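You operate a simulated robot arm through the tools that you are given. There is no shell and no other tool. Be economical: measure what you need, move in short steps, check, and stop when the job is done.

The job below is to be done with a simulated robot arm. You get a single attempt, and the scene is never put back.

TASK
Check the cedar blocks on the dressing table top. At the end: the cedar block with the largest size on its label from the dressing table top is in the narrow drawer; the cedar block with the smallest size on its label from the dressing table top is on the white small dish; the clear milk bottle is on the silver dish; whatever was shut is shut again. Leave all else as you found it, and nothing knocked over (what rides in a drawer may roll over).

It is judged by the outcome, as a careful person would: the job done as asked, and still so three seconds after it is handed in. It fails if anything else is knocked over, pushed out of place, dropped, spilled or broken.

THE ROBOT
A 6-joint arm with a two-finger parallel gripper, fixed in place. Base frame: the origin is at the foot of the arm, x ahead of it, y to its left, z up; the work surface is at about z = 0.76. Units: m, degrees, N and s.
With the tool pointing down near the work surface it reaches from about 0.26 to 0.68 m from the base axis. Its first joint turns from -66.0 to 66.0 degrees. Payload 2.9 kg.
Tool frame: the origin (TCP) lies between the finger pads and is the grasp point; the fingertips stand 0.03 m ahead of it; z points along the fingers, y is the line along which they close. The gripper opens to 0.11 m. The fingers are 0.02 m wide and 0.01 m thick; the gripper's body (0.048 by 0.112 m) begins 0.055 m behind the TCP.
Orientation is that of the tool frame in the base frame, as a unit quaternion [w, x, y, z]. With the fingers straight down and closing along the base's y, the tool's x points along the base's -x, its y along +y and its z along -z.

THE INTERFACE
- The arm moves only by the tool step_arm. Its argument "commands" is a list of rows, each an object (a shift or turn left out is 0, a gripper value left out holds the last) with "linear": the shift along the tool's x, y, z in units of 25 mm (1.0 is 25 mm), a list of three; "rotation": the turn, a rotation vector about the tool's x, y, z in units of 4 degrees (1.0 is 4 degrees), a list of three. In form: [{"linear": [tx, ty, tz], "rotation": [rx, ry, rz]}, ...]. A call has 1 to 12 rows; each row shifts and turns the commanded pose from where the row before left it, along the tool's axes as they then stand. "hand" is the closure, from 0 (fully open) to 1 (shut), set as the call begins (left out, the last holds). A call with a number of a shift or a turn outside -1 to 1 is refused whole. Rows are played at 5 a second. More than 0.05 m and 8.6 degrees between two rows, or a gripper value outside its range, and nothing of the call is played. A pose out of reach is approached as far as the arm can. The call stops where the force on the tool passes 40 N (or 10 N more than at its start, if that is more) or the arm is blocked; 0.2 s more then pass. Each finger travels about 0.108 m/s and halts on what it meets, pressing with about 33 N; the grip force reading is that of the motor and also rises with nothing between the fingers. The clock runs only during rows and for 0.2 s after the last one: add rows that do not move to give the fingers time. The reply holds the time, the measured pose of the TCP, the force on the tool along the base axes, the opening and the grip force, in the units named above and with some noise.
- Cameras (640 x 400 px; columns grow to the right, rows downward): "scene" is fixed at [0.0776, 0.437, 1.367]; the picture's right is [-0.67, -0.74, 0.00], its down [-0.52, 0.47, -0.71] and it looks along [0.52, -0.48, -0.70] (base axes); focal length 283 px, centre (320, 200). "wrist" rides on the gripper at [0.072, 0.017, -0.103] in the tool frame; the picture's right is [-0.23, 0.97, 0.00], its down [-0.76, -0.18, -0.62] and it looks along [-0.61, -0.14, 0.78] (tool axes); focal length 222 px, centre (320, 200). There is no depth. A picture from a camera that has moved, and an enlarged one, comes with that camera's place and axes in the base frame and with its lens. The place of the scene camera against the robot may be out by one fixed shift of up to 0.012 m in any direction.
- capture(camera): a new picture of that camera. It takes no simulated time.
- close_up(camera, box): a new picture of the part [left, top, right, bottom] of that camera's present view, enlarged. It takes no simulated time.
- job_done(): hands the job in; it is judged then, once.

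Work in short steps. Places have to be worked out from the pictures, the camera data and where the tool is seen: move nearer, look again, correct. Check each grasp and each placing, and mend what went wrong. You have 120 turns and 84 pictures in all, those below and enlarged ones among them. Open the gripper and draw the arm clear of the work before you hand the job in, unless the task says otherwise; then end with one line.

The tools are called as a command line: name --argument value ..., lists and objects as JSON in quotes. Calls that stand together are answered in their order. step_arm: Moves the arm, as the interface text tells. Its arguments: {"type":"object","properties":{"commands":{"type":"array"},"hand":{"type":"number"}},"required":["commands"]} The other tools are called the same way: capture (camera) takes a picture; close_up (camera, box) takes an enlarged picture of a part of a camera's view; job_done () hands the job in.

At the start:

```text
clock: 0.0
tcp_pos: [0.4991, -0.0142, 1.0865]
tool_rot: [0.0, 0.0, 1.0, 0.0]
ft_force: [-0.4, -0.4, 0.6]
finger_gap: 0.11
grip_force: 0.2
```

scene: 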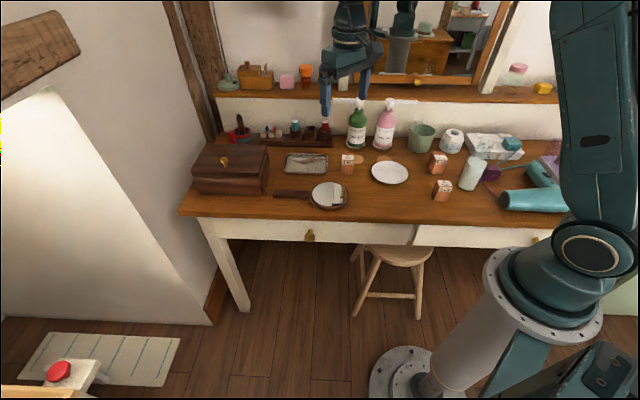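
wrist: 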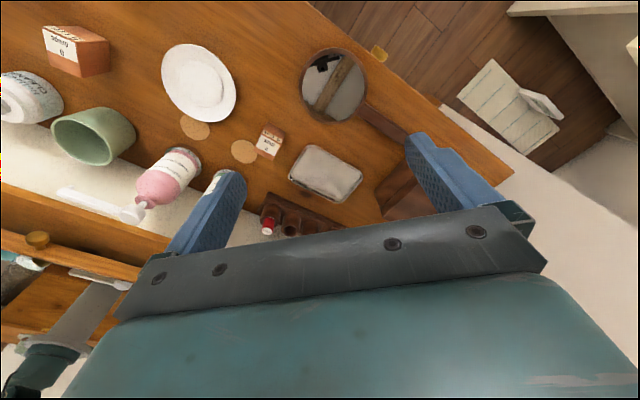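

The scene shows three cedar blocks, a white dish, a silver dish and two drawers. I'll enlarge the views to read the labels and find the bottle.

close_up --camera "scene" --box '[320, 120, 480, 220]'

close_up --camera "scene" --box '[420, 110, 580, 210]'

close_up --camera "scene" --box '[180, 110, 360, 250]'

close_up --camera "wrist" --box '[0, 0, 320, 200]'

```text
4.00 times, centred on (400, 170) of scene
camera zoom: at [0.0776, 0.437, 1.367], right [-0.67, -0.74, 0.0], down [-0.52, 0.47, -0.71], along [0.52, -0.48, -0.7], focal length 1132 px, centre (0, 320)
```

zoom: 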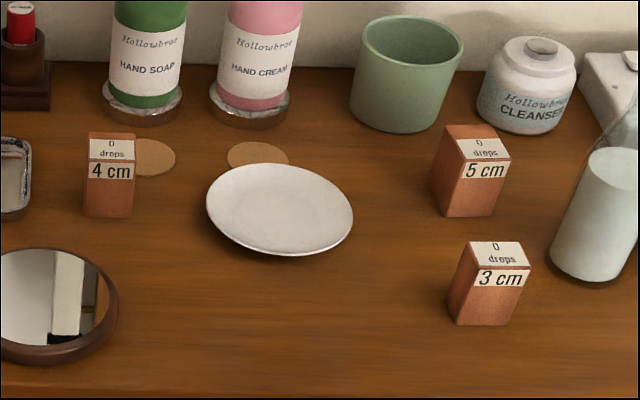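

```text
4.00 times, centred on (500, 160) of scene
camera zoom: at [0.0776, 0.437, 1.367], right [-0.67, -0.74, 0.0], down [-0.52, 0.47, -0.71], along [0.52, -0.48, -0.7], focal length 1132 px, centre (-400, 360)
```

zoom: 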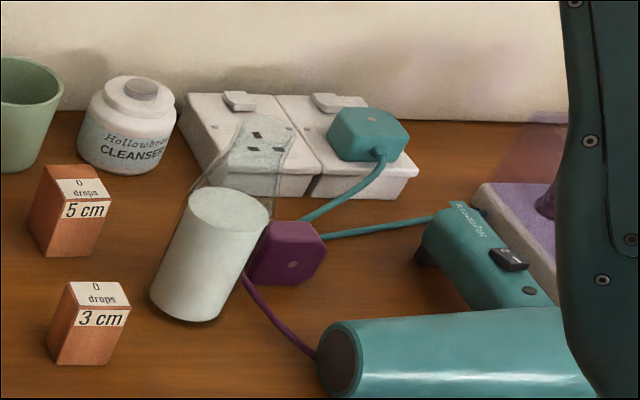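

```text
2.86 times, centred on (270, 180) of scene
camera zoom: at [0.0776, 0.437, 1.367], right [-0.67, -0.74, 0.0], down [-0.52, 0.47, -0.71], along [0.52, -0.48, -0.7], focal length 809 px, centre (463, 257)
```

zoom: 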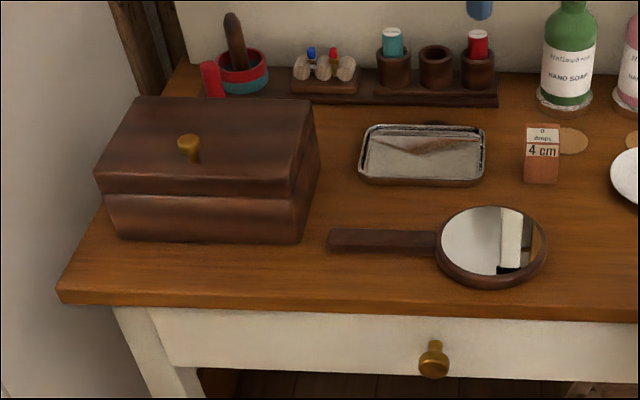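

```text
2.00 times, centred on (160, 100) of wrist
camera zoom: at [0.4271, 0.0008, 1.1904], right [0.23, 0.97, 0.0], down [0.76, -0.18, 0.62], along [0.61, -0.14, -0.78], focal length 444 px, centre (640, 400)
```

zoom: 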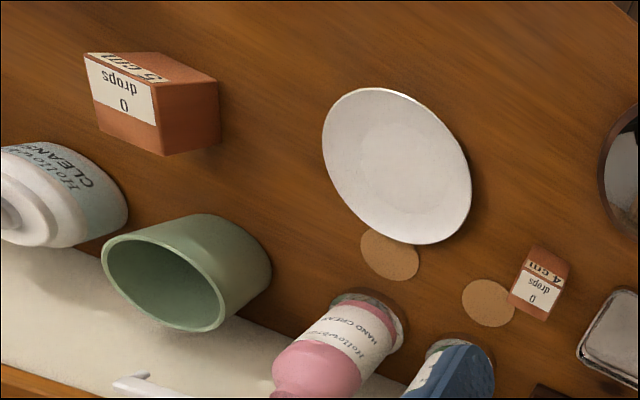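

The labels read 5 cm (largest), 3 cm (smallest) and 4 cm, and the bottle stands at the right. The table appears turned about 45° in the base frame. I'll yaw the tool -45° and go over the right part for a closer look.

step_arm --commands '[{"rotation": [0, 0, 1]}, {"rotation": [0, 0, 1]}, {"rotation": [0, 0, 1]}, {"rotation": [0, 0, 1]}, {"rotation": [0, 0, 1]}, {"rotation": [0, 0, 1]}, {"rotation": [0, 0, 1]}, {"rotation": [0, 0, 1]}, {"rotation": [0, 0, 1]}, {"rotation": [0, 0, 1]}, {"rotation": [0, 0, 1]}, {"rotation": [0, 0, 0.25]}]' --hand 0

step_arm --commands '[{"linear": [0, -1, 0.2]}, {"linear": [0, -1, 0.2]}, {"linear": [0, -1, 0.2]}, {"linear": [0, -1, 0.2]}, {"linear": [0, -1, 0.2]}, {"linear": [0, -1, 0.2]}, {"linear": [0.2, -1, 0.2]}, {"linear": [0.2, -1, 0.2]}, {"linear": [0.2, -1, 0.2]}, {"linear": [0.2, -1, 0.2]}, {"linear": [0, 0, 0]}]'

capture --camera "wrist"

capture --camera "scene"

```text
clock: 2.6
tcp_pos: [0.4993, -0.0143, 1.0879]
tool_rot: [-0.001, 0.384, 0.923, 0.0]
ft_force: [0.5, -0.2, 0.2]
finger_gap: 0.1101
grip_force: 0.1
```

```text
clock: 5.0
tcp_pos: [0.3071, -0.1777, 1.0373]
tool_rot: [-0.001, 0.382, 0.924, -0.001]
ft_force: [0.8, -0.1, -0.3]
finger_gap: 0.1103
grip_force: 0.0
```

```text
77 pictures are left
camera wrist: at [0.2682, -0.1149, 1.1408], right [0.85, 0.53, 0.0], down [0.41, -0.66, 0.62], along [0.33, -0.53, -0.78], focal length 222 px, centre (320, 200)
```

wrist: 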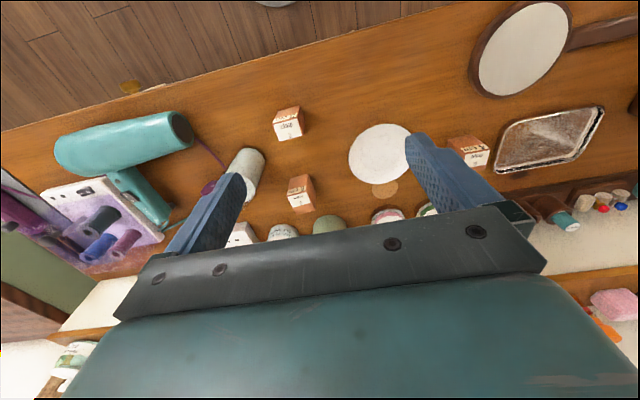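

```text
76 pictures are left
```

scene: 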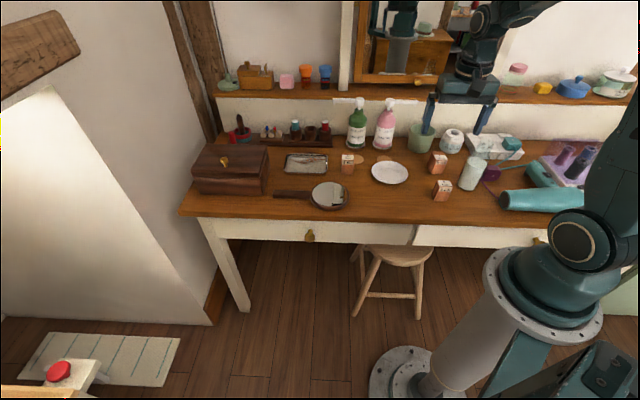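

No other blocks show on the right. I'll enlarge the wrist view to get the block positions and orientations.

close_up --camera "wrist" --box '[190, 90, 350, 240]'

```text
2.67 times, centred on (270, 165) of wrist
camera zoom: at [0.2682, -0.1149, 1.1408], right [0.85, 0.53, 0.0], down [0.41, -0.66, 0.62], along [0.33, -0.53, -0.78], focal length 592 px, centre (453, 293)
```

zoom: 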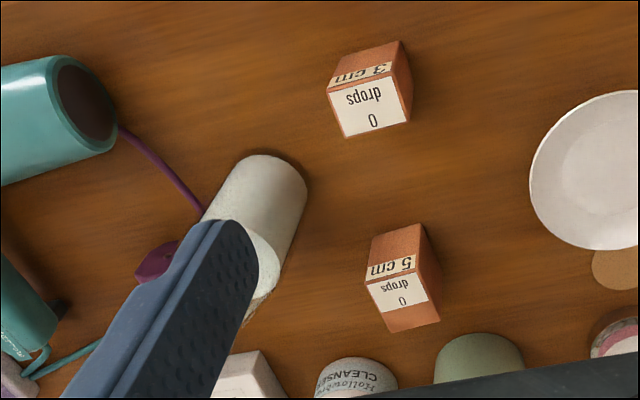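

The 3 cm block's centre works out near (0.295, -0.2525), its top at about z 0.805, aligned with my yaw. I'll move above it with the fingers partly closed and check.

step_arm --commands '[{"linear": [-0.6, -0.82, 0.9]}, {"linear": [-0.6, -0.82, 0.9]}, {"linear": [-0.58, -0.82, 0.9]}, {"linear": [0, 0, 0.9]}, {"linear": [0, 0, 0.9]}, {"linear": [0, 0, 0.9]}, {}, {}]' --hand 0.3

capture --camera "wrist"

close_up --camera "scene" --box '[400, 110, 560, 210]'

```text
clock: 6.8
tcp_pos: [0.2958, -0.2509, 0.9036]
tool_rot: [0.0, 0.383, 0.924, 0.0]
ft_force: [0.1, -0.9, -0.3]
finger_gap: 0.077
grip_force: 0.1
```

```text
74 pictures are left
camera wrist: at [0.2572, -0.1893, 1.0067], right [0.85, 0.53, 0.0], down [0.41, -0.66, 0.62], along [0.33, -0.53, -0.78], focal length 222 px, centre (320, 200)
```

wrist: 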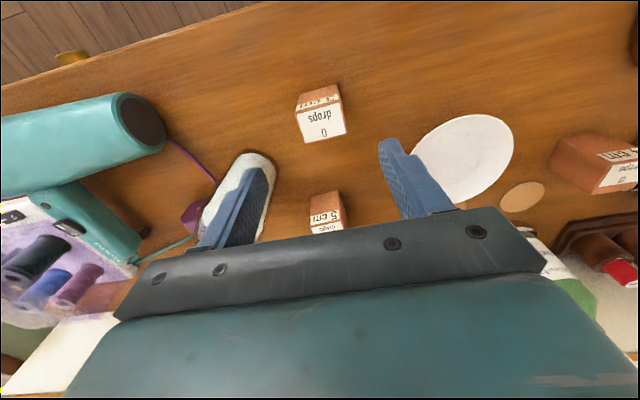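

```text
4.00 times, centred on (480, 160) of scene
camera zoom: at [0.0776, 0.437, 1.367], right [-0.67, -0.74, 0.0], down [-0.52, 0.47, -0.71], along [0.52, -0.48, -0.7], focal length 1132 px, centre (-320, 360)
```

zoom: 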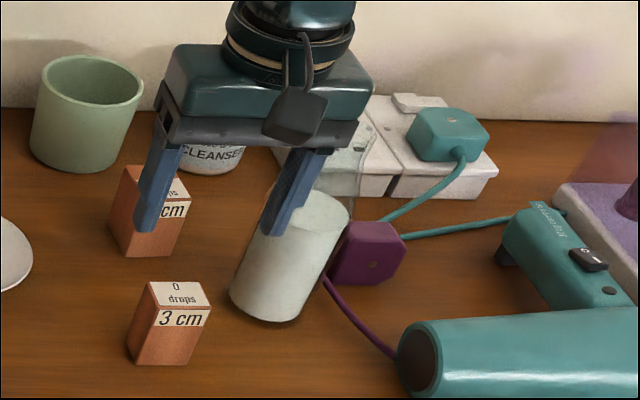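

The two views agree on the block at about (0.296, -0.250). The bottle has clearance, so I'll descend and grip.

step_arm --commands '[{"linear": [0, 0, 0.9]}, {"linear": [0, 0, 0.9]}, {"linear": [0, 0, 0.9]}, {"linear": [0, 0, 0.8]}, {"linear": [0, 0, 0.7]}, {}]'

step_arm --commands '[{}, {}, {}, {}]' --hand 1

close_up --camera "scene" --box '[380, 110, 540, 210]'

```text
clock: 8.2
tcp_pos: [0.2956, -0.2527, 0.7998]
tool_rot: [0.0, 0.383, 0.924, 0.0]
ft_force: [0.4, -0.2, 0.4]
finger_gap: 0.0771
grip_force: 0.1
```

```text
clock: 9.2
tcp_pos: [0.2959, -0.2525, 0.7989]
tool_rot: [-0.001, 0.383, 0.924, -0.001]
ft_force: [-0.2, 0.4, -0.8]
finger_gap: 0.0389
grip_force: 32.9
```

```text
4.00 times, centred on (460, 160) of scene
camera zoom: at [0.0776, 0.437, 1.367], right [-0.67, -0.74, 0.0], down [-0.52, 0.47, -0.71], along [0.52, -0.48, -0.7], focal length 1132 px, centre (-240, 360)
```

zoom: 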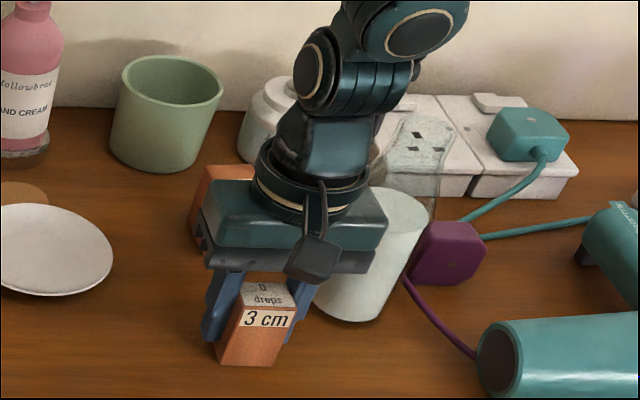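

The block is gripped (gap 0.039). I'll lift it and carry it above the white dish.

step_arm --commands '[{"linear": [0, 0, -0.8]}, {"linear": [0, 0, -0.9]}, {"linear": [0, 0, -0.9]}, {"linear": [-0.3, 0.6, -0.9]}, {"linear": [-0.6, 0.9, -0.3]}, {"linear": [-0.6, 0.9, 0]}, {"linear": [-0.6, 0.9, 0]}, {"linear": [-0.6, 0.9, 0]}, {"linear": [-0.5, 0.9, 0]}, {"linear": [-0.25, 0.55, 0]}, {}]'

capture --camera "wrist"

close_up --camera "scene" --box '[320, 100, 480, 200]'

```text
clock: 11.6
tcp_pos: [0.4576, -0.2133, 0.8921]
tool_rot: [-0.001, 0.382, 0.924, 0.001]
ft_force: [1.3, -0.4, -0.5]
finger_gap: 0.0392
grip_force: 33.0
```

```text
71 pictures are left
camera wrist: at [0.4183, -0.1506, 0.9951], right [0.85, 0.53, 0.0], down [0.41, -0.66, 0.62], along [0.33, -0.53, -0.78], focal length 222 px, centre (320, 200)
```

wrist: 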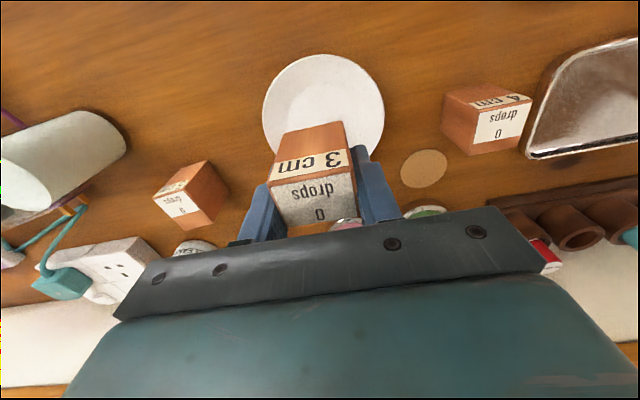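

```text
4.00 times, centred on (400, 150) of scene
camera zoom: at [0.0776, 0.437, 1.367], right [-0.67, -0.74, 0.0], down [-0.52, 0.47, -0.71], along [0.52, -0.48, -0.7], focal length 1132 px, centre (0, 400)
```

zoom: 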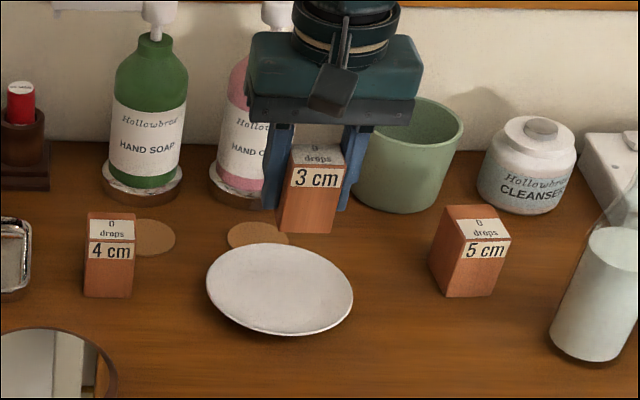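

The block hangs almost over the dish centre (about (0.457, -0.209)). I'll shift it 5 mm toward the front and lower it carefully.

step_arm --commands '[{"linear": [0.2, 0, 0.7]}, {"linear": [0, 0, 0.8]}, {"linear": [0, 0, 0.8]}, {"linear": [0, 0, 0.6]}, {"linear": [0, 0, 0.3]}, {}]'

close_up --camera "scene" --box '[340, 120, 440, 200]'

```text
clock: 13.0
tcp_pos: [0.4551, -0.2102, 0.8115]
tool_rot: [0.0, 0.383, 0.924, 0.001]
ft_force: [-0.8, 0.1, -0.2]
finger_gap: 0.0392
grip_force: 32.8
```

```text
5.00 times, centred on (390, 160) of scene
camera zoom: at [0.0776, 0.437, 1.367], right [-0.67, -0.74, 0.0], down [-0.52, 0.47, -0.71], along [0.52, -0.48, -0.7], focal length 1415 px, centre (-30, 400)
```

zoom: 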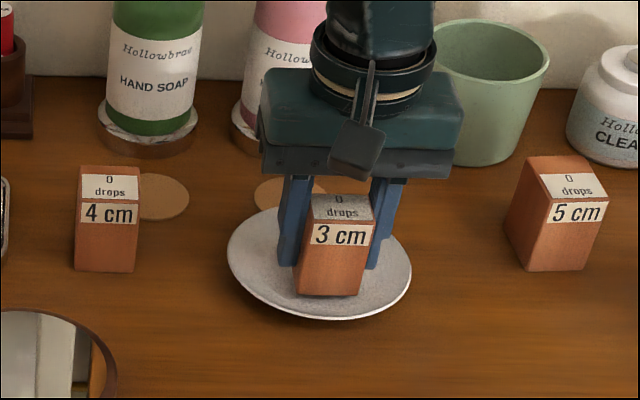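

The block sits about 1 cm toward the front of the dish. I'll nudge it back and creep down to contact.

step_arm --commands '[{"linear": [-0.45, 0, 0]}, {"linear": [0, 0, 0.12]}, {"linear": [0, 0, 0.12]}, {"linear": [0, 0, 0.1]}, {}]'

close_up --camera "scene" --box '[340, 120, 440, 200]'

```text
clock: 14.2
tcp_pos: [0.462, -0.2172, 0.8047]
tool_rot: [0.001, 0.382, 0.924, 0.0]
ft_force: [0.8, 0.4, 0.5]
finger_gap: 0.0389
grip_force: 33.0
```

```text
5.00 times, centred on (390, 160) of scene
camera zoom: at [0.0776, 0.437, 1.367], right [-0.67, -0.74, 0.0], down [-0.52, 0.47, -0.71], along [0.52, -0.48, -0.7], focal length 1415 px, centre (-30, 400)
```

zoom: 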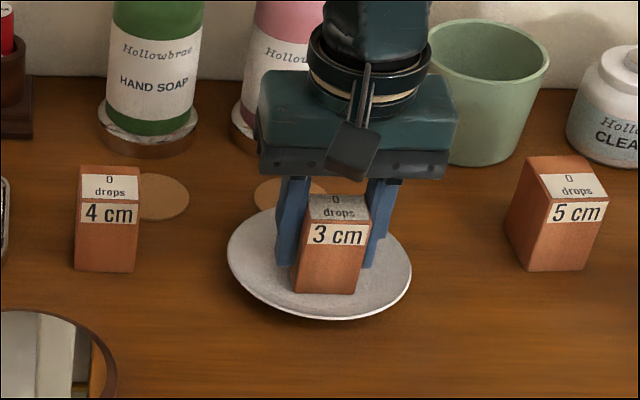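

No contact force yet; I'll creep further.

step_arm --commands '[{"linear": [0, 0, 0.08]}, {}]'

step_arm --commands '[{"linear": [0, 0, 0.06]}, {}]'

```text
clock: 14.8
tcp_pos: [0.4615, -0.2177, 0.8033]
tool_rot: [0.001, 0.382, 0.924, 0.001]
ft_force: [-6.0, 3.6, 25.9]
finger_gap: 0.0391
grip_force: 33.0
```

```text
clock: 15.4
tcp_pos: [0.4635, -0.2186, 0.8024]
tool_rot: [0.003, 0.382, 0.924, 0.0]
ft_force: [-6.1, 0.7, 34.5]
finger_gap: 0.0392
grip_force: 33.3
```

Contact is clear at 26–34 N. I'll ease up slightly, release to a small opening, and lift off.

step_arm --commands '[{"linear": [0, 0, -0.11]}, {}]'

step_arm --commands '[{}, {}, {}]' --hand 0.48

step_arm --commands '[{"linear": [0, 0, -0.7]}, {"linear": [0, 0, -0.9]}, {"linear": [0, 0, -0.9]}, {"linear": [0, 0, -0.9]}, {"linear": [0, 0, -0.9]}, {}]'

close_up --camera "scene" --box '[320, 110, 480, 210]'

```text
clock: 16.0
tcp_pos: [0.4632, -0.2192, 0.8019]
tool_rot: [0.0, 0.382, 0.924, 0.0]
ft_force: [3.0, -2.3, 7.9]
finger_gap: 0.0389
grip_force: 32.7
```

```text
clock: 16.8
tcp_pos: [0.4626, -0.2178, 0.803]
tool_rot: [0.0, 0.383, 0.924, 0.001]
ft_force: [0.4, 0.0, -0.1]
finger_gap: 0.0572
grip_force: 0.0
```

```text
clock: 18.2
tcp_pos: [0.4628, -0.2169, 0.9116]
tool_rot: [0.0, 0.382, 0.924, 0.0]
ft_force: [-0.6, 0.4, 0.0]
finger_gap: 0.0572
grip_force: 0.1
```

```text
4.00 times, centred on (400, 160) of scene
camera zoom: at [0.0776, 0.437, 1.367], right [-0.67, -0.74, 0.0], down [-0.52, 0.47, -0.71], along [0.52, -0.48, -0.7], focal length 1132 px, centre (0, 360)
```

zoom: 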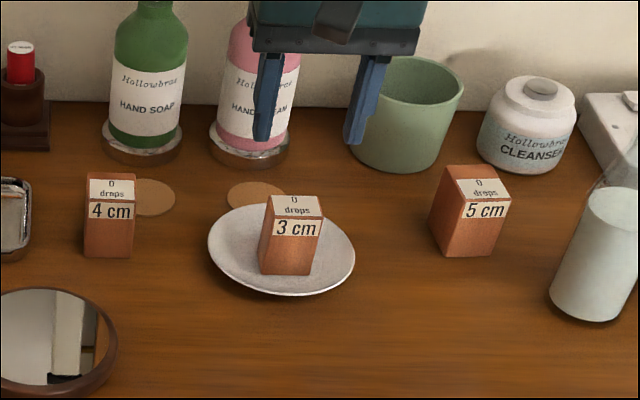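

The 3 cm block stands on the dish. Next is the milk bottle: I'll raise the arm and move to view it.

step_arm --commands '[{"linear": [0, 0, -1]}, {"linear": [0, 0, -1]}, {"linear": [0.4, -0.8, -1]}, {"linear": [0.8, -0.9, -0.5]}, {"linear": [0.8, -0.9, 0]}, {"linear": [0.8, -0.9, 0]}, {"linear": [0.7, -0.9, 0]}, {"linear": [0.7, -0.9, 0]}, {"linear": [0, -0.9, 0]}, {"linear": [0, -0.9, 0]}, {"linear": [0, -0.7, 0]}, {}]' --hand 0

capture --camera "wrist"

close_up --camera "scene" --box '[440, 120, 520, 200]'

```text
clock: 20.8
tcp_pos: [0.2495, -0.2826, 0.9987]
tool_rot: [0.0, 0.382, 0.924, 0.0]
ft_force: [-0.8, 0.4, 0.1]
finger_gap: 0.1101
grip_force: 0.1
```

```text
66 pictures are left
camera wrist: at [0.2107, -0.22, 1.1015], right [0.85, 0.53, 0.0], down [0.41, -0.66, 0.62], along [0.33, -0.53, -0.78], focal length 222 px, centre (320, 200)
```

wrist: 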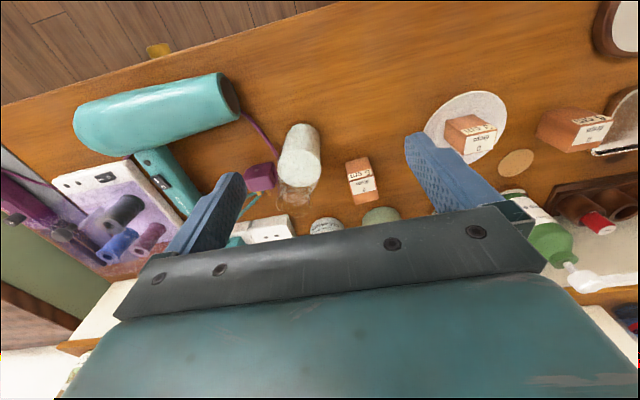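

```text
5.00 times, centred on (480, 160) of scene
camera zoom: at [0.0776, 0.437, 1.367], right [-0.67, -0.74, 0.0], down [-0.52, 0.47, -0.71], along [0.52, -0.48, -0.7], focal length 1415 px, centre (-480, 400)
```

zoom: 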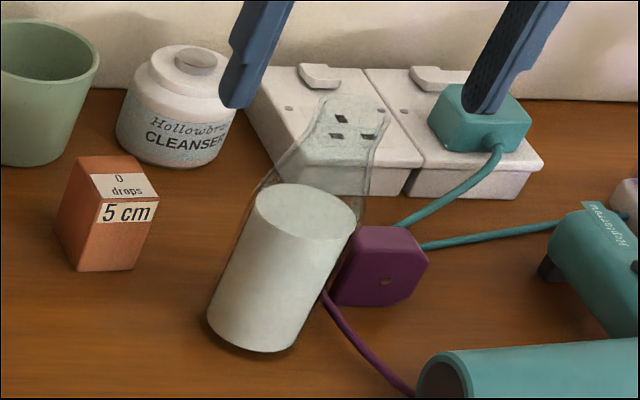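

close_up --camera "wrist" --box '[220, 100, 380, 220]'

```text
3.33 times, centred on (300, 160) of wrist
camera zoom: at [0.2107, -0.22, 1.1015], right [0.85, 0.53, 0.0], down [0.41, -0.66, 0.62], along [0.33, -0.53, -0.78], focal length 740 px, centre (387, 333)
```

zoom: 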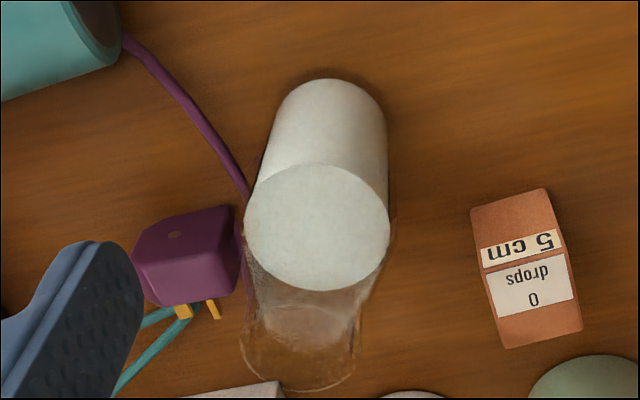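

The bottle's axis works out near (0.265, -0.36), milk level at about z 0.85 and rim at about 0.92. I need the neck profile to choose the grip height.

close_up --camera "scene" --box '[462, 132, 510, 162]'

```text
13.33 times, centred on (486, 147) of scene
camera zoom: at [0.0776, 0.437, 1.367], right [-0.67, -0.74, 0.0], down [-0.52, 0.47, -0.71], along [0.52, -0.48, -0.7], focal length 3773 px, centre (-1893, 907)
```

zoom: 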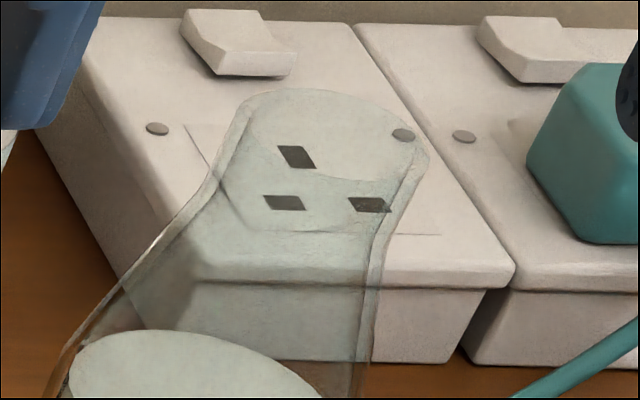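

The rim is about 4 cm wide at z ≈ 0.923 with a slightly narrower neck, so I can hang it by the rim with the TCP near z 0.925. I'll move above the bottle and check.

step_arm --commands '[{"linear": [-0.9, -0.6, 0]}, {"linear": [-0.9, -0.6, 0]}, {"linear": [-0.83, -0.55, 0]}, {}, {}]' --hand 0.2

capture --camera "wrist"

close_up --camera "scene" --box '[440, 90, 540, 200]'

```text
clock: 22.0
tcp_pos: [0.2649, -0.3588, 0.9988]
tool_rot: [0.0, 0.382, 0.924, 0.0]
ft_force: [0.8, 0.5, 0.0]
finger_gap: 0.088
grip_force: 0.2
```

```text
62 pictures are left
camera wrist: at [0.2252, -0.2967, 1.1016], right [0.85, 0.53, 0.0], down [0.41, -0.66, 0.62], along [0.33, -0.53, -0.78], focal length 222 px, centre (320, 200)
```

wrist: 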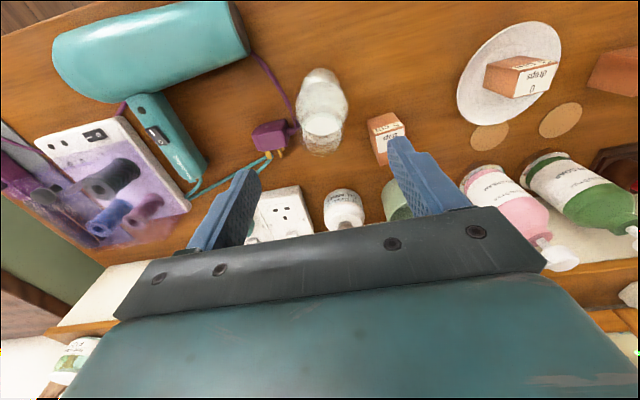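

```text
3.64 times, centred on (490, 145) of scene
camera zoom: at [0.0776, 0.437, 1.367], right [-0.67, -0.74, 0.0], down [-0.52, 0.47, -0.71], along [0.52, -0.48, -0.7], focal length 1029 px, centre (-298, 400)
```

zoom: 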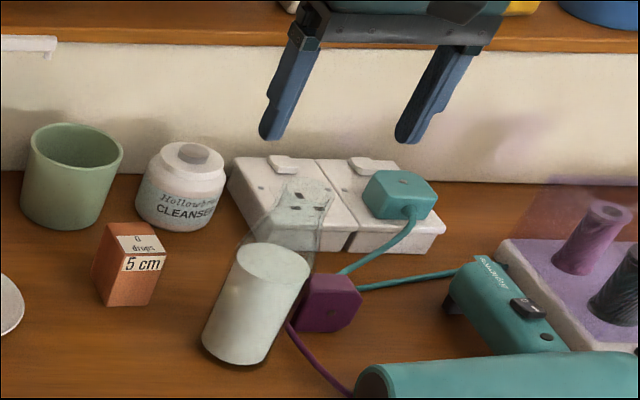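

close_up --camera "wrist" --box '[270, 50, 390, 170]'

```text
3.33 times, centred on (330, 110) of wrist
camera zoom: at [0.2252, -0.2967, 1.1016], right [0.85, 0.53, 0.0], down [0.41, -0.66, 0.62], along [0.33, -0.53, -0.78], focal length 740 px, centre (287, 500)
```

zoom: 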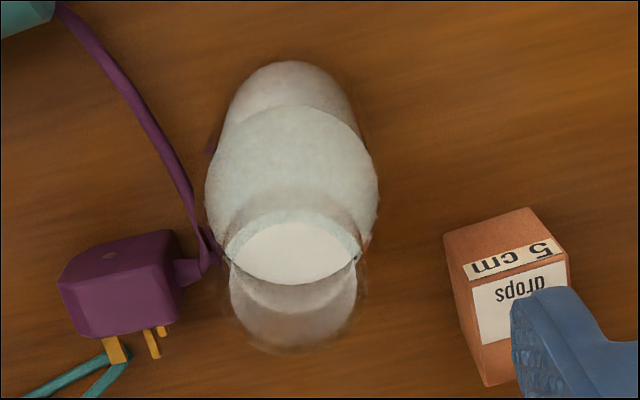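

The rim centre computes to (0.2655, -0.3585), directly under the TCP. I'll descend to z ≈ 0.925 and close.

step_arm --commands '[{"linear": [0, 0, 0.8]}, {"linear": [0, 0, 0.8]}, {"linear": [0, 0, 0.8]}, {"linear": [0, 0, 0.5]}, {}]'

step_arm --commands '[{}, {}, {}, {}]' --hand 1

close_up --camera "scene" --box '[440, 90, 540, 200]'

```text
clock: 23.2
tcp_pos: [0.2659, -0.3587, 0.9261]
tool_rot: [0.001, 0.383, 0.924, 0.0]
ft_force: [0.7, -0.5, 0.3]
finger_gap: 0.088
grip_force: 0.0
```

```text
clock: 24.2
tcp_pos: [0.2655, -0.3588, 0.9263]
tool_rot: [0.0, 0.382, 0.924, 0.0]
ft_force: [0.2, 0.3, -0.6]
finger_gap: 0.0481
grip_force: 32.9
```

```text
3.64 times, centred on (490, 145) of scene
camera zoom: at [0.0776, 0.437, 1.367], right [-0.67, -0.74, 0.0], down [-0.52, 0.47, -0.71], along [0.52, -0.48, -0.7], focal length 1029 px, centre (-298, 400)
```

zoom: 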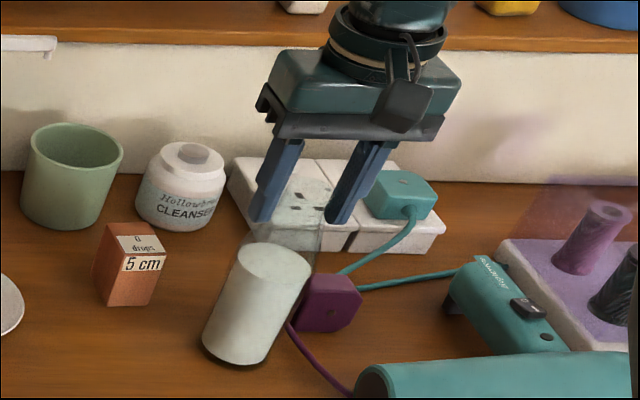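

The fingers hold on 4.8 cm. I'll lift a little to test the hold.

step_arm --commands '[{"linear": [0, 0, -0.3]}, {"linear": [0, 0, -0.5]}, {"linear": [0, 0, -0.6]}, {}, {}]'

close_up --camera "scene" --box '[440, 90, 540, 200]'

```text
clock: 25.4
tcp_pos: [0.2658, -0.3602, 0.9615]
tool_rot: [0.0, 0.383, 0.924, 0.0]
ft_force: [0.4, 0.0, -3.8]
finger_gap: 0.0479
grip_force: 32.8
```

```text
3.64 times, centred on (490, 145) of scene
camera zoom: at [0.0776, 0.4369, 1.3671], right [-0.67, -0.74, 0.0], down [-0.52, 0.47, -0.71], along [0.52, -0.48, -0.7], focal length 1029 px, centre (-298, 400)
```

zoom: 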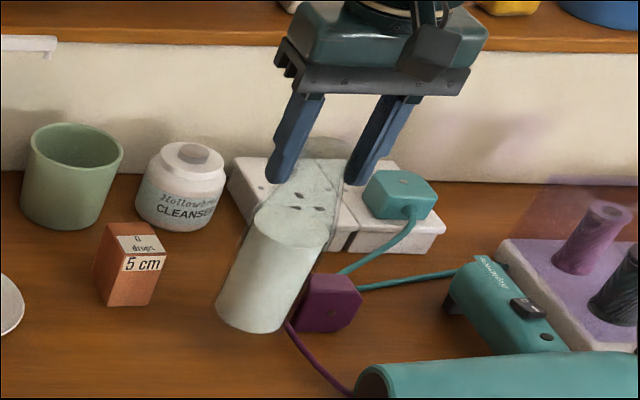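

The bottle holds upright (about 4 N). I'll raise it and carry it toward the silver dish at moderate speed.

step_arm --commands '[{"linear": [0, 0, -0.6]}, {"linear": [0, 0, -0.9]}, {"linear": [0, 0, -0.9]}, {"linear": [0, 0, -0.8]}, {"linear": [0, 0.4, -0.4]}, {"linear": [-0.1, 0.7, 0]}, {"linear": [-0.1, 0.9, 0]}, {"linear": [-0.1, 0.9, 0]}, {"linear": [-0.1, 0.9, 0]}, {"linear": [-0.1, 0.9, 0]}, {"linear": [-0.1, 0.9, 0]}, {"linear": [-0.1, 0.9, 0]}]'

step_arm --commands '[{"linear": [-0.1, 0.9, 0]}, {"linear": [-0.1, 0.9, 0]}, {"linear": [-0.1, 0.9, 0]}, {"linear": [-0.1, 0.9, 0]}, {"linear": [-0.1, 0.9, 0]}, {"linear": [-0.1, 0.9, 0]}, {"linear": [-0.1, 0.7, 0]}, {"linear": [0, 0.4, 0]}, {}, {}]'

capture --camera "scene"

capture --camera "wrist"

```text
clock: 28.0
tcp_pos: [0.392, -0.2562, 1.0504]
tool_rot: [0.0, 0.383, 0.924, 0.001]
ft_force: [-0.2, -0.7, -4.4]
finger_gap: 0.0479
grip_force: 32.8
```

```text
clock: 30.2
tcp_pos: [0.5197, -0.1532, 1.0487]
tool_rot: [-0.001, 0.383, 0.924, 0.0]
ft_force: [0.3, 0.0, -4.6]
finger_gap: 0.0477
grip_force: 33.6
```

```text
57 pictures are left
```

scene: 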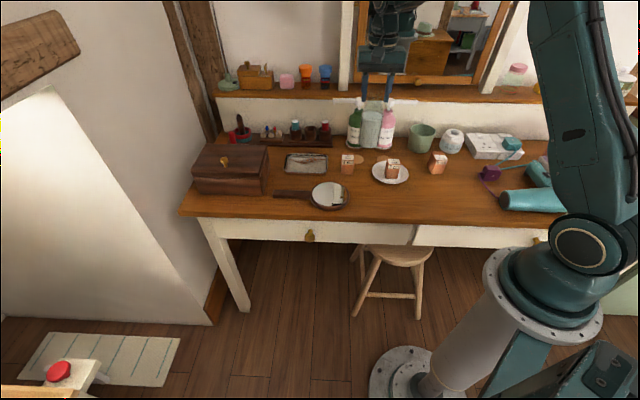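

```text
56 pictures are left
camera wrist: at [0.4801, -0.0918, 1.1529], right [0.85, 0.53, 0.0], down [0.41, -0.66, 0.62], along [0.33, -0.53, -0.78], focal length 222 px, centre (320, 200)
```

wrist: 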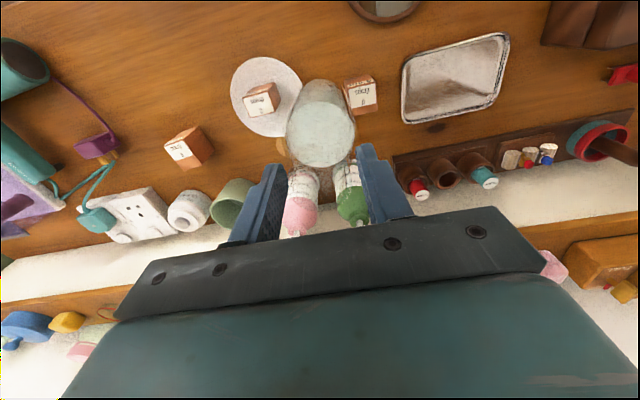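

The tray computes to centre (0.695, -0.044), about 0.14 × 0.094 m. I'll carry the bottle over its nearer half, toward (0.675, -0.058).

step_arm --commands '[{"linear": [-0.1, 0.5, 0]}, {"linear": [-0.2, 0.8, 0]}, {"linear": [-0.2, 0.9, 0]}, {"linear": [-0.25, 0.9, 0]}, {"linear": [-0.25, 0.9, 0]}, {"linear": [-0.25, 0.9, 0]}, {"linear": [-0.25, 0.9, 0]}, {"linear": [-0.2, 0.8, 0]}, {"linear": [0, 0.47, 0]}, {}, {}]'

capture --camera "wrist"

close_up --camera "scene" --box '[240, 70, 400, 190]'

```text
clock: 32.6
tcp_pos: [0.6508, -0.0749, 1.0483]
tool_rot: [0.0, 0.384, 0.923, 0.0]
ft_force: [0.8, 0.0, -4.1]
finger_gap: 0.0476
grip_force: 32.8
out of reach, approached as far as the arm can: row 8, 9
```

```text
55 pictures are left
camera wrist: at [0.6123, -0.0124, 1.1521], right [0.85, 0.53, 0.0], down [0.41, -0.66, 0.62], along [0.33, -0.53, -0.78], focal length 222 px, centre (320, 200)
```

wrist: 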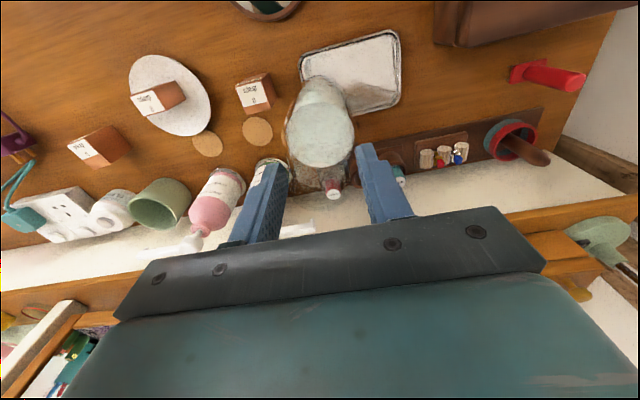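

```text
3.33 times, centred on (320, 130) of scene
camera zoom: at [0.0777, 0.437, 1.367], right [-0.67, -0.74, 0.0], down [-0.52, 0.47, -0.71], along [0.52, -0.48, -0.7], focal length 943 px, centre (320, 433)
```

zoom: 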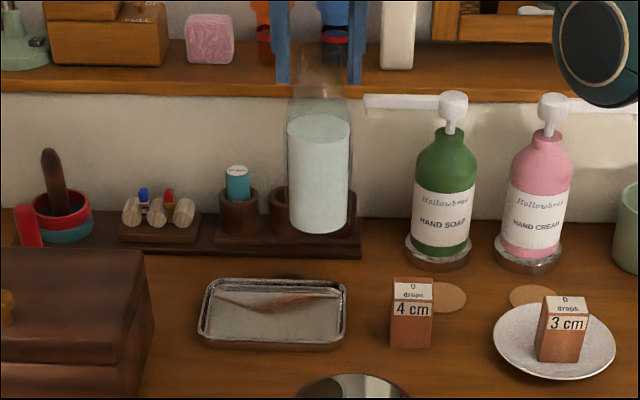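

At z 1.05 reach stops at r ≈ 0.655, but lower heights reach further. The bottle's bottom is at about 0.885 and stays clear of everything, so I'll lower it to about 0.80 and see the reach there.

step_arm --commands '[{"linear": [0, 0, 0.6]}, {"linear": [0, 0, 0.7]}, {"linear": [0, 0, 0.7]}, {"linear": [0, 0, 0.7]}, {"linear": [0, 0, 0.5]}, {}]'

close_up --camera "scene" --box '[240, 70, 400, 190]'

```text
clock: 34.0
tcp_pos: [0.6526, -0.0745, 0.9704]
tool_rot: [-0.001, 0.383, 0.924, 0.0]
ft_force: [-0.2, 0.1, -3.7]
finger_gap: 0.0475
grip_force: 32.9
```

```text
3.33 times, centred on (320, 130) of scene
camera zoom: at [0.0777, 0.437, 1.367], right [-0.67, -0.74, 0.0], down [-0.52, 0.47, -0.71], along [0.52, -0.48, -0.7], focal length 943 px, centre (320, 433)
```

zoom: 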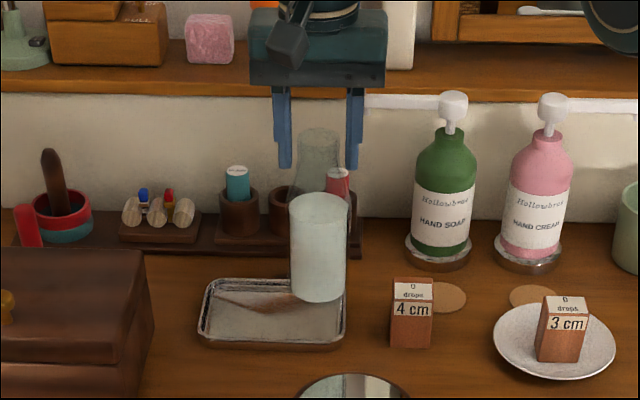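

There is room to extend further here. I'll step outward toward (0.673, -0.061).

step_arm --commands '[{"linear": [-0.1, 0.45, 0]}, {"linear": [-0.1, 0.45, 0]}, {}, {}]'

capture --camera "wrist"

close_up --camera "scene" --box '[260, 100, 380, 190]'

```text
clock: 35.0
tcp_pos: [0.6705, -0.062, 0.9698]
tool_rot: [0.0, 0.383, 0.924, 0.0]
ft_force: [0.2, 0.2, -4.1]
finger_gap: 0.0475
grip_force: 33.3
```

```text
52 pictures are left
camera wrist: at [0.6316, 0.0, 1.0727], right [0.85, 0.53, 0.0], down [0.41, -0.66, 0.62], along [0.33, -0.53, -0.78], focal length 222 px, centre (320, 200)
```

wrist: 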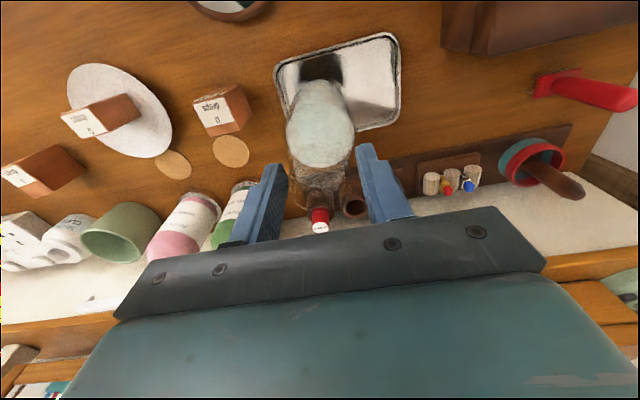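

```text
4.44 times, centred on (320, 145) of scene
camera zoom: at [0.0777, 0.437, 1.367], right [-0.67, -0.74, 0.0], down [-0.52, 0.47, -0.71], along [0.52, -0.48, -0.7], focal length 1258 px, centre (320, 444)
```

zoom: 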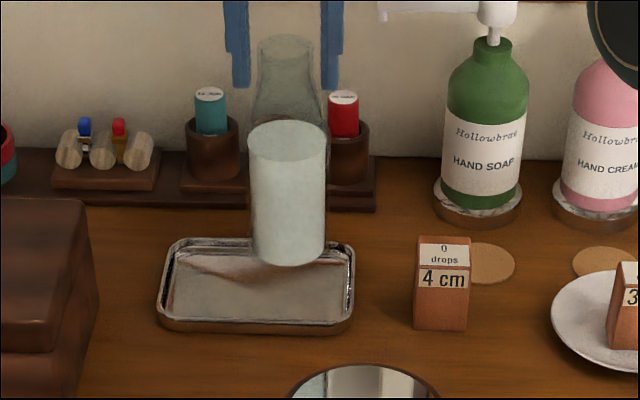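

The bottle is above the right half of the tray with margin on all sides. I'll lower it to contact.

step_arm --commands '[{"linear": [0, 0, 0.5]}, {"linear": [0, 0, 0.5]}, {"linear": [0, 0, 0.3]}, {}]'

close_up --camera "scene" --box '[260, 100, 380, 190]'

```text
clock: 36.0
tcp_pos: [0.6704, -0.0608, 0.9359]
tool_rot: [0.0, 0.383, 0.924, 0.0]
ft_force: [0.2, -0.3, -3.8]
finger_gap: 0.0477
grip_force: 33.1
```

```text
4.44 times, centred on (320, 145) of scene
camera zoom: at [0.0777, 0.437, 1.367], right [-0.67, -0.74, 0.0], down [-0.52, 0.47, -0.71], along [0.52, -0.48, -0.7], focal length 1258 px, centre (320, 444)
```

zoom: 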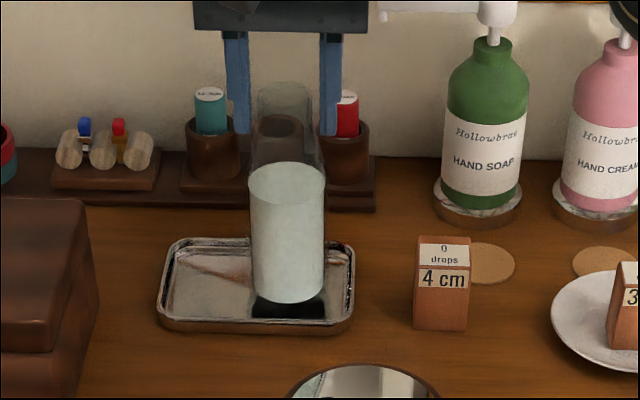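

Nearly down. I'll creep 2 mm at a time watching the force.

step_arm --commands '[{"linear": [0, 0, 0.1]}, {}]'

step_arm --commands '[{"linear": [0, 0, 0.08]}, {}]'

```text
clock: 36.6
tcp_pos: [0.6698, -0.0606, 0.9327]
tool_rot: [0.0, 0.383, 0.924, 0.0]
ft_force: [-0.8, -0.4, -4.5]
finger_gap: 0.0475
grip_force: 32.4
```

```text
clock: 37.2
tcp_pos: [0.6701, -0.0605, 0.9321]
tool_rot: [0.0, 0.383, 0.924, 0.0]
ft_force: [0.9, 0.0, -3.7]
finger_gap: 0.0477
grip_force: 32.7
```

step_arm --commands '[{"linear": [0, 0, 0.08]}, {}]'

step_arm --commands '[{"linear": [0, 0, 0.06]}, {}]'

```text
clock: 37.8
tcp_pos: [0.6706, -0.0606, 0.9318]
tool_rot: [0.001, 0.383, 0.924, 0.001]
ft_force: [-2.3, 3.9, 7.0]
finger_gap: 0.0476
grip_force: 32.6
```

```text
clock: 38.4
tcp_pos: [0.6715, -0.0605, 0.9309]
tool_rot: [0.002, 0.383, 0.924, 0.001]
ft_force: [-4.1, 3.9, 20.1]
finger_gap: 0.048
grip_force: 32.8
```

Contact with the tray floor. I'll ease back slightly, open, and check before lifting.

step_arm --commands '[{"linear": [0, 0, -0.08]}, {}]'

step_arm --commands '[{}, {}, {}]' --hand 0.3

close_up --camera "scene" --box '[260, 100, 380, 190]'

```text
clock: 39.0
tcp_pos: [0.6701, -0.0619, 0.9323]
tool_rot: [0.002, 0.383, 0.924, 0.0]
ft_force: [2.8, 2.1, 14.8]
finger_gap: 0.0477
grip_force: 33.0
```

```text
clock: 39.8
tcp_pos: [0.6703, -0.0615, 0.9298]
tool_rot: [0.0, 0.383, 0.924, -0.001]
ft_force: [0.1, 0.2, -1.1]
finger_gap: 0.0771
grip_force: 0.0
```

```text
4.44 times, centred on (320, 145) of scene
camera zoom: at [0.0776, 0.437, 1.367], right [-0.67, -0.74, 0.0], down [-0.52, 0.47, -0.71], along [0.52, -0.48, -0.7], focal length 1258 px, centre (320, 444)
```

zoom: 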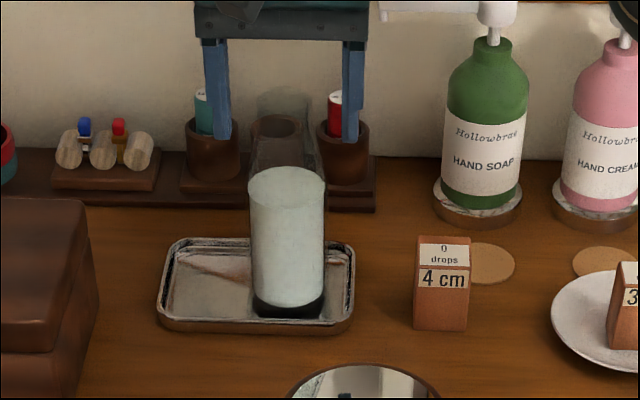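

The bottle stands on the tray. I'll lift clear and pull back toward the drawer side to look at the knob.

step_arm --commands '[{"linear": [0, 0, -0.6]}, {"linear": [0, 0, -0.8]}, {"linear": [0, 0, -0.9]}, {"linear": [0.2, -0.2, -0.9]}, {"linear": [0.9, -0.5, 0]}, {"linear": [0.9, -0.5, 0]}, {"linear": [0.9, -0.5, 0]}, {"linear": [0.9, -0.5, 0]}, {"linear": [0.9, -0.5, 0]}, {"linear": [0.9, -0.5, 0]}, {"linear": [0.9, -0.5, 0]}, {"linear": [0.9, -0.5, 0]}]'

capture --camera "wrist"

capture --camera "scene"

```text
clock: 42.4
tcp_pos: [0.4638, -0.0053, 1.0124]
tool_rot: [0.001, 0.383, 0.924, -0.001]
ft_force: [-0.4, 0.0, 0.2]
finger_gap: 0.0774
grip_force: 0.2
out of reach, approached as far as the arm can: row 5
```

```text
48 pictures are left
camera wrist: at [0.426, 0.0573, 1.1148], right [0.85, 0.53, 0.0], down [0.41, -0.66, 0.62], along [0.33, -0.53, -0.78], focal length 222 px, centre (320, 200)
```

wrist: 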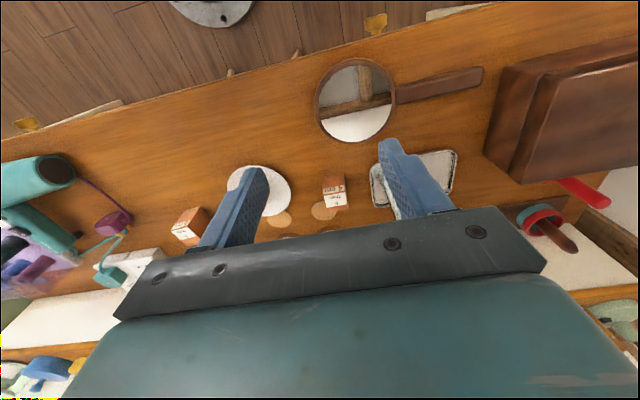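

```text
47 pictures are left
```

scene: 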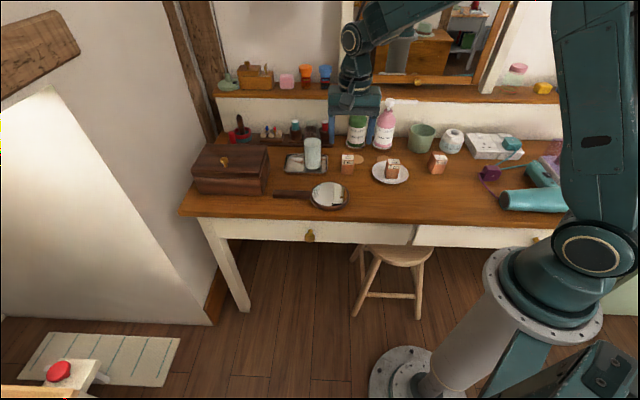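

The bottle, dish and other items look right. I'll now study the drawer fronts.

close_up --camera "scene" --box '[190, 200, 430, 270]'

close_up --camera "scene" --box '[400, 200, 600, 270]'

close_up --camera "scene" --box '[285, 210, 335, 250]'

close_up --camera "wrist" --box '[340, 0, 440, 60]'

```text
2.67 times, centred on (310, 235) of scene
camera zoom: at [0.0776, 0.437, 1.367], right [-0.67, -0.74, 0.0], down [-0.52, 0.47, -0.71], along [0.52, -0.48, -0.7], focal length 755 px, centre (347, 107)
```

zoom: 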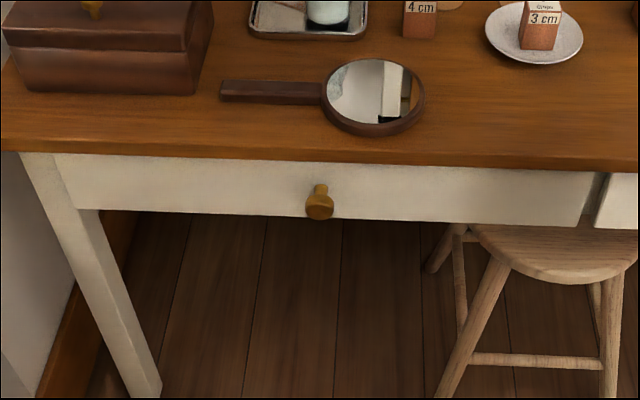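

```text
3.20 times, centred on (500, 235) of scene
camera zoom: at [0.0776, 0.437, 1.367], right [-0.67, -0.74, 0.0], down [-0.52, 0.47, -0.71], along [0.52, -0.48, -0.7], focal length 906 px, centre (-256, 88)
```

zoom: 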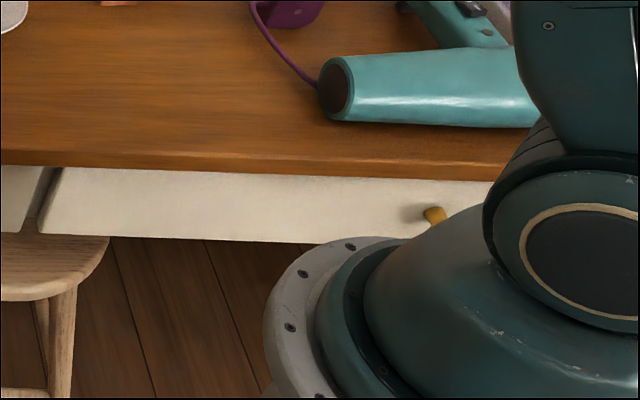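

```text
10.00 times, centred on (310, 230) of scene
camera zoom: at [0.0776, 0.437, 1.367], right [-0.67, -0.74, 0.0], down [-0.52, 0.47, -0.71], along [0.52, -0.48, -0.7], focal length 2830 px, centre (420, -100)
```

zoom: 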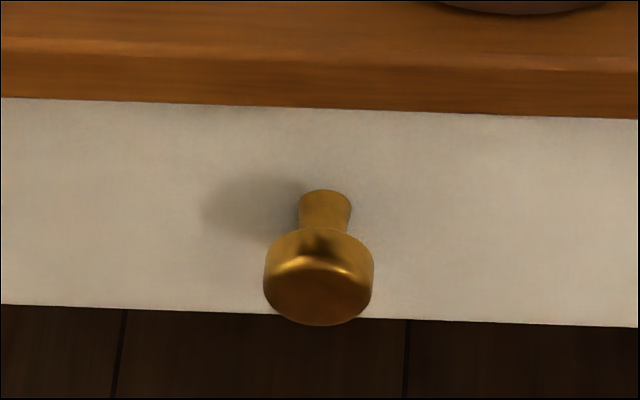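

```text
6.40 times, centred on (390, 30) of wrist
camera zoom: at [0.426, 0.0573, 1.1148], right [0.85, 0.53, 0.0], down [0.41, -0.66, 0.62], along [0.33, -0.53, -0.78], focal length 1422 px, centre (-128, 1288)
```

zoom: 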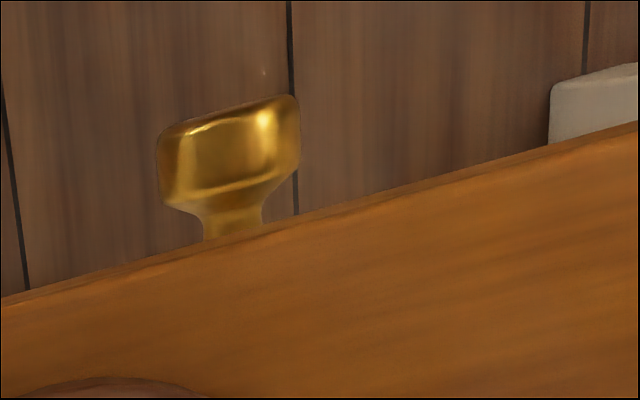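

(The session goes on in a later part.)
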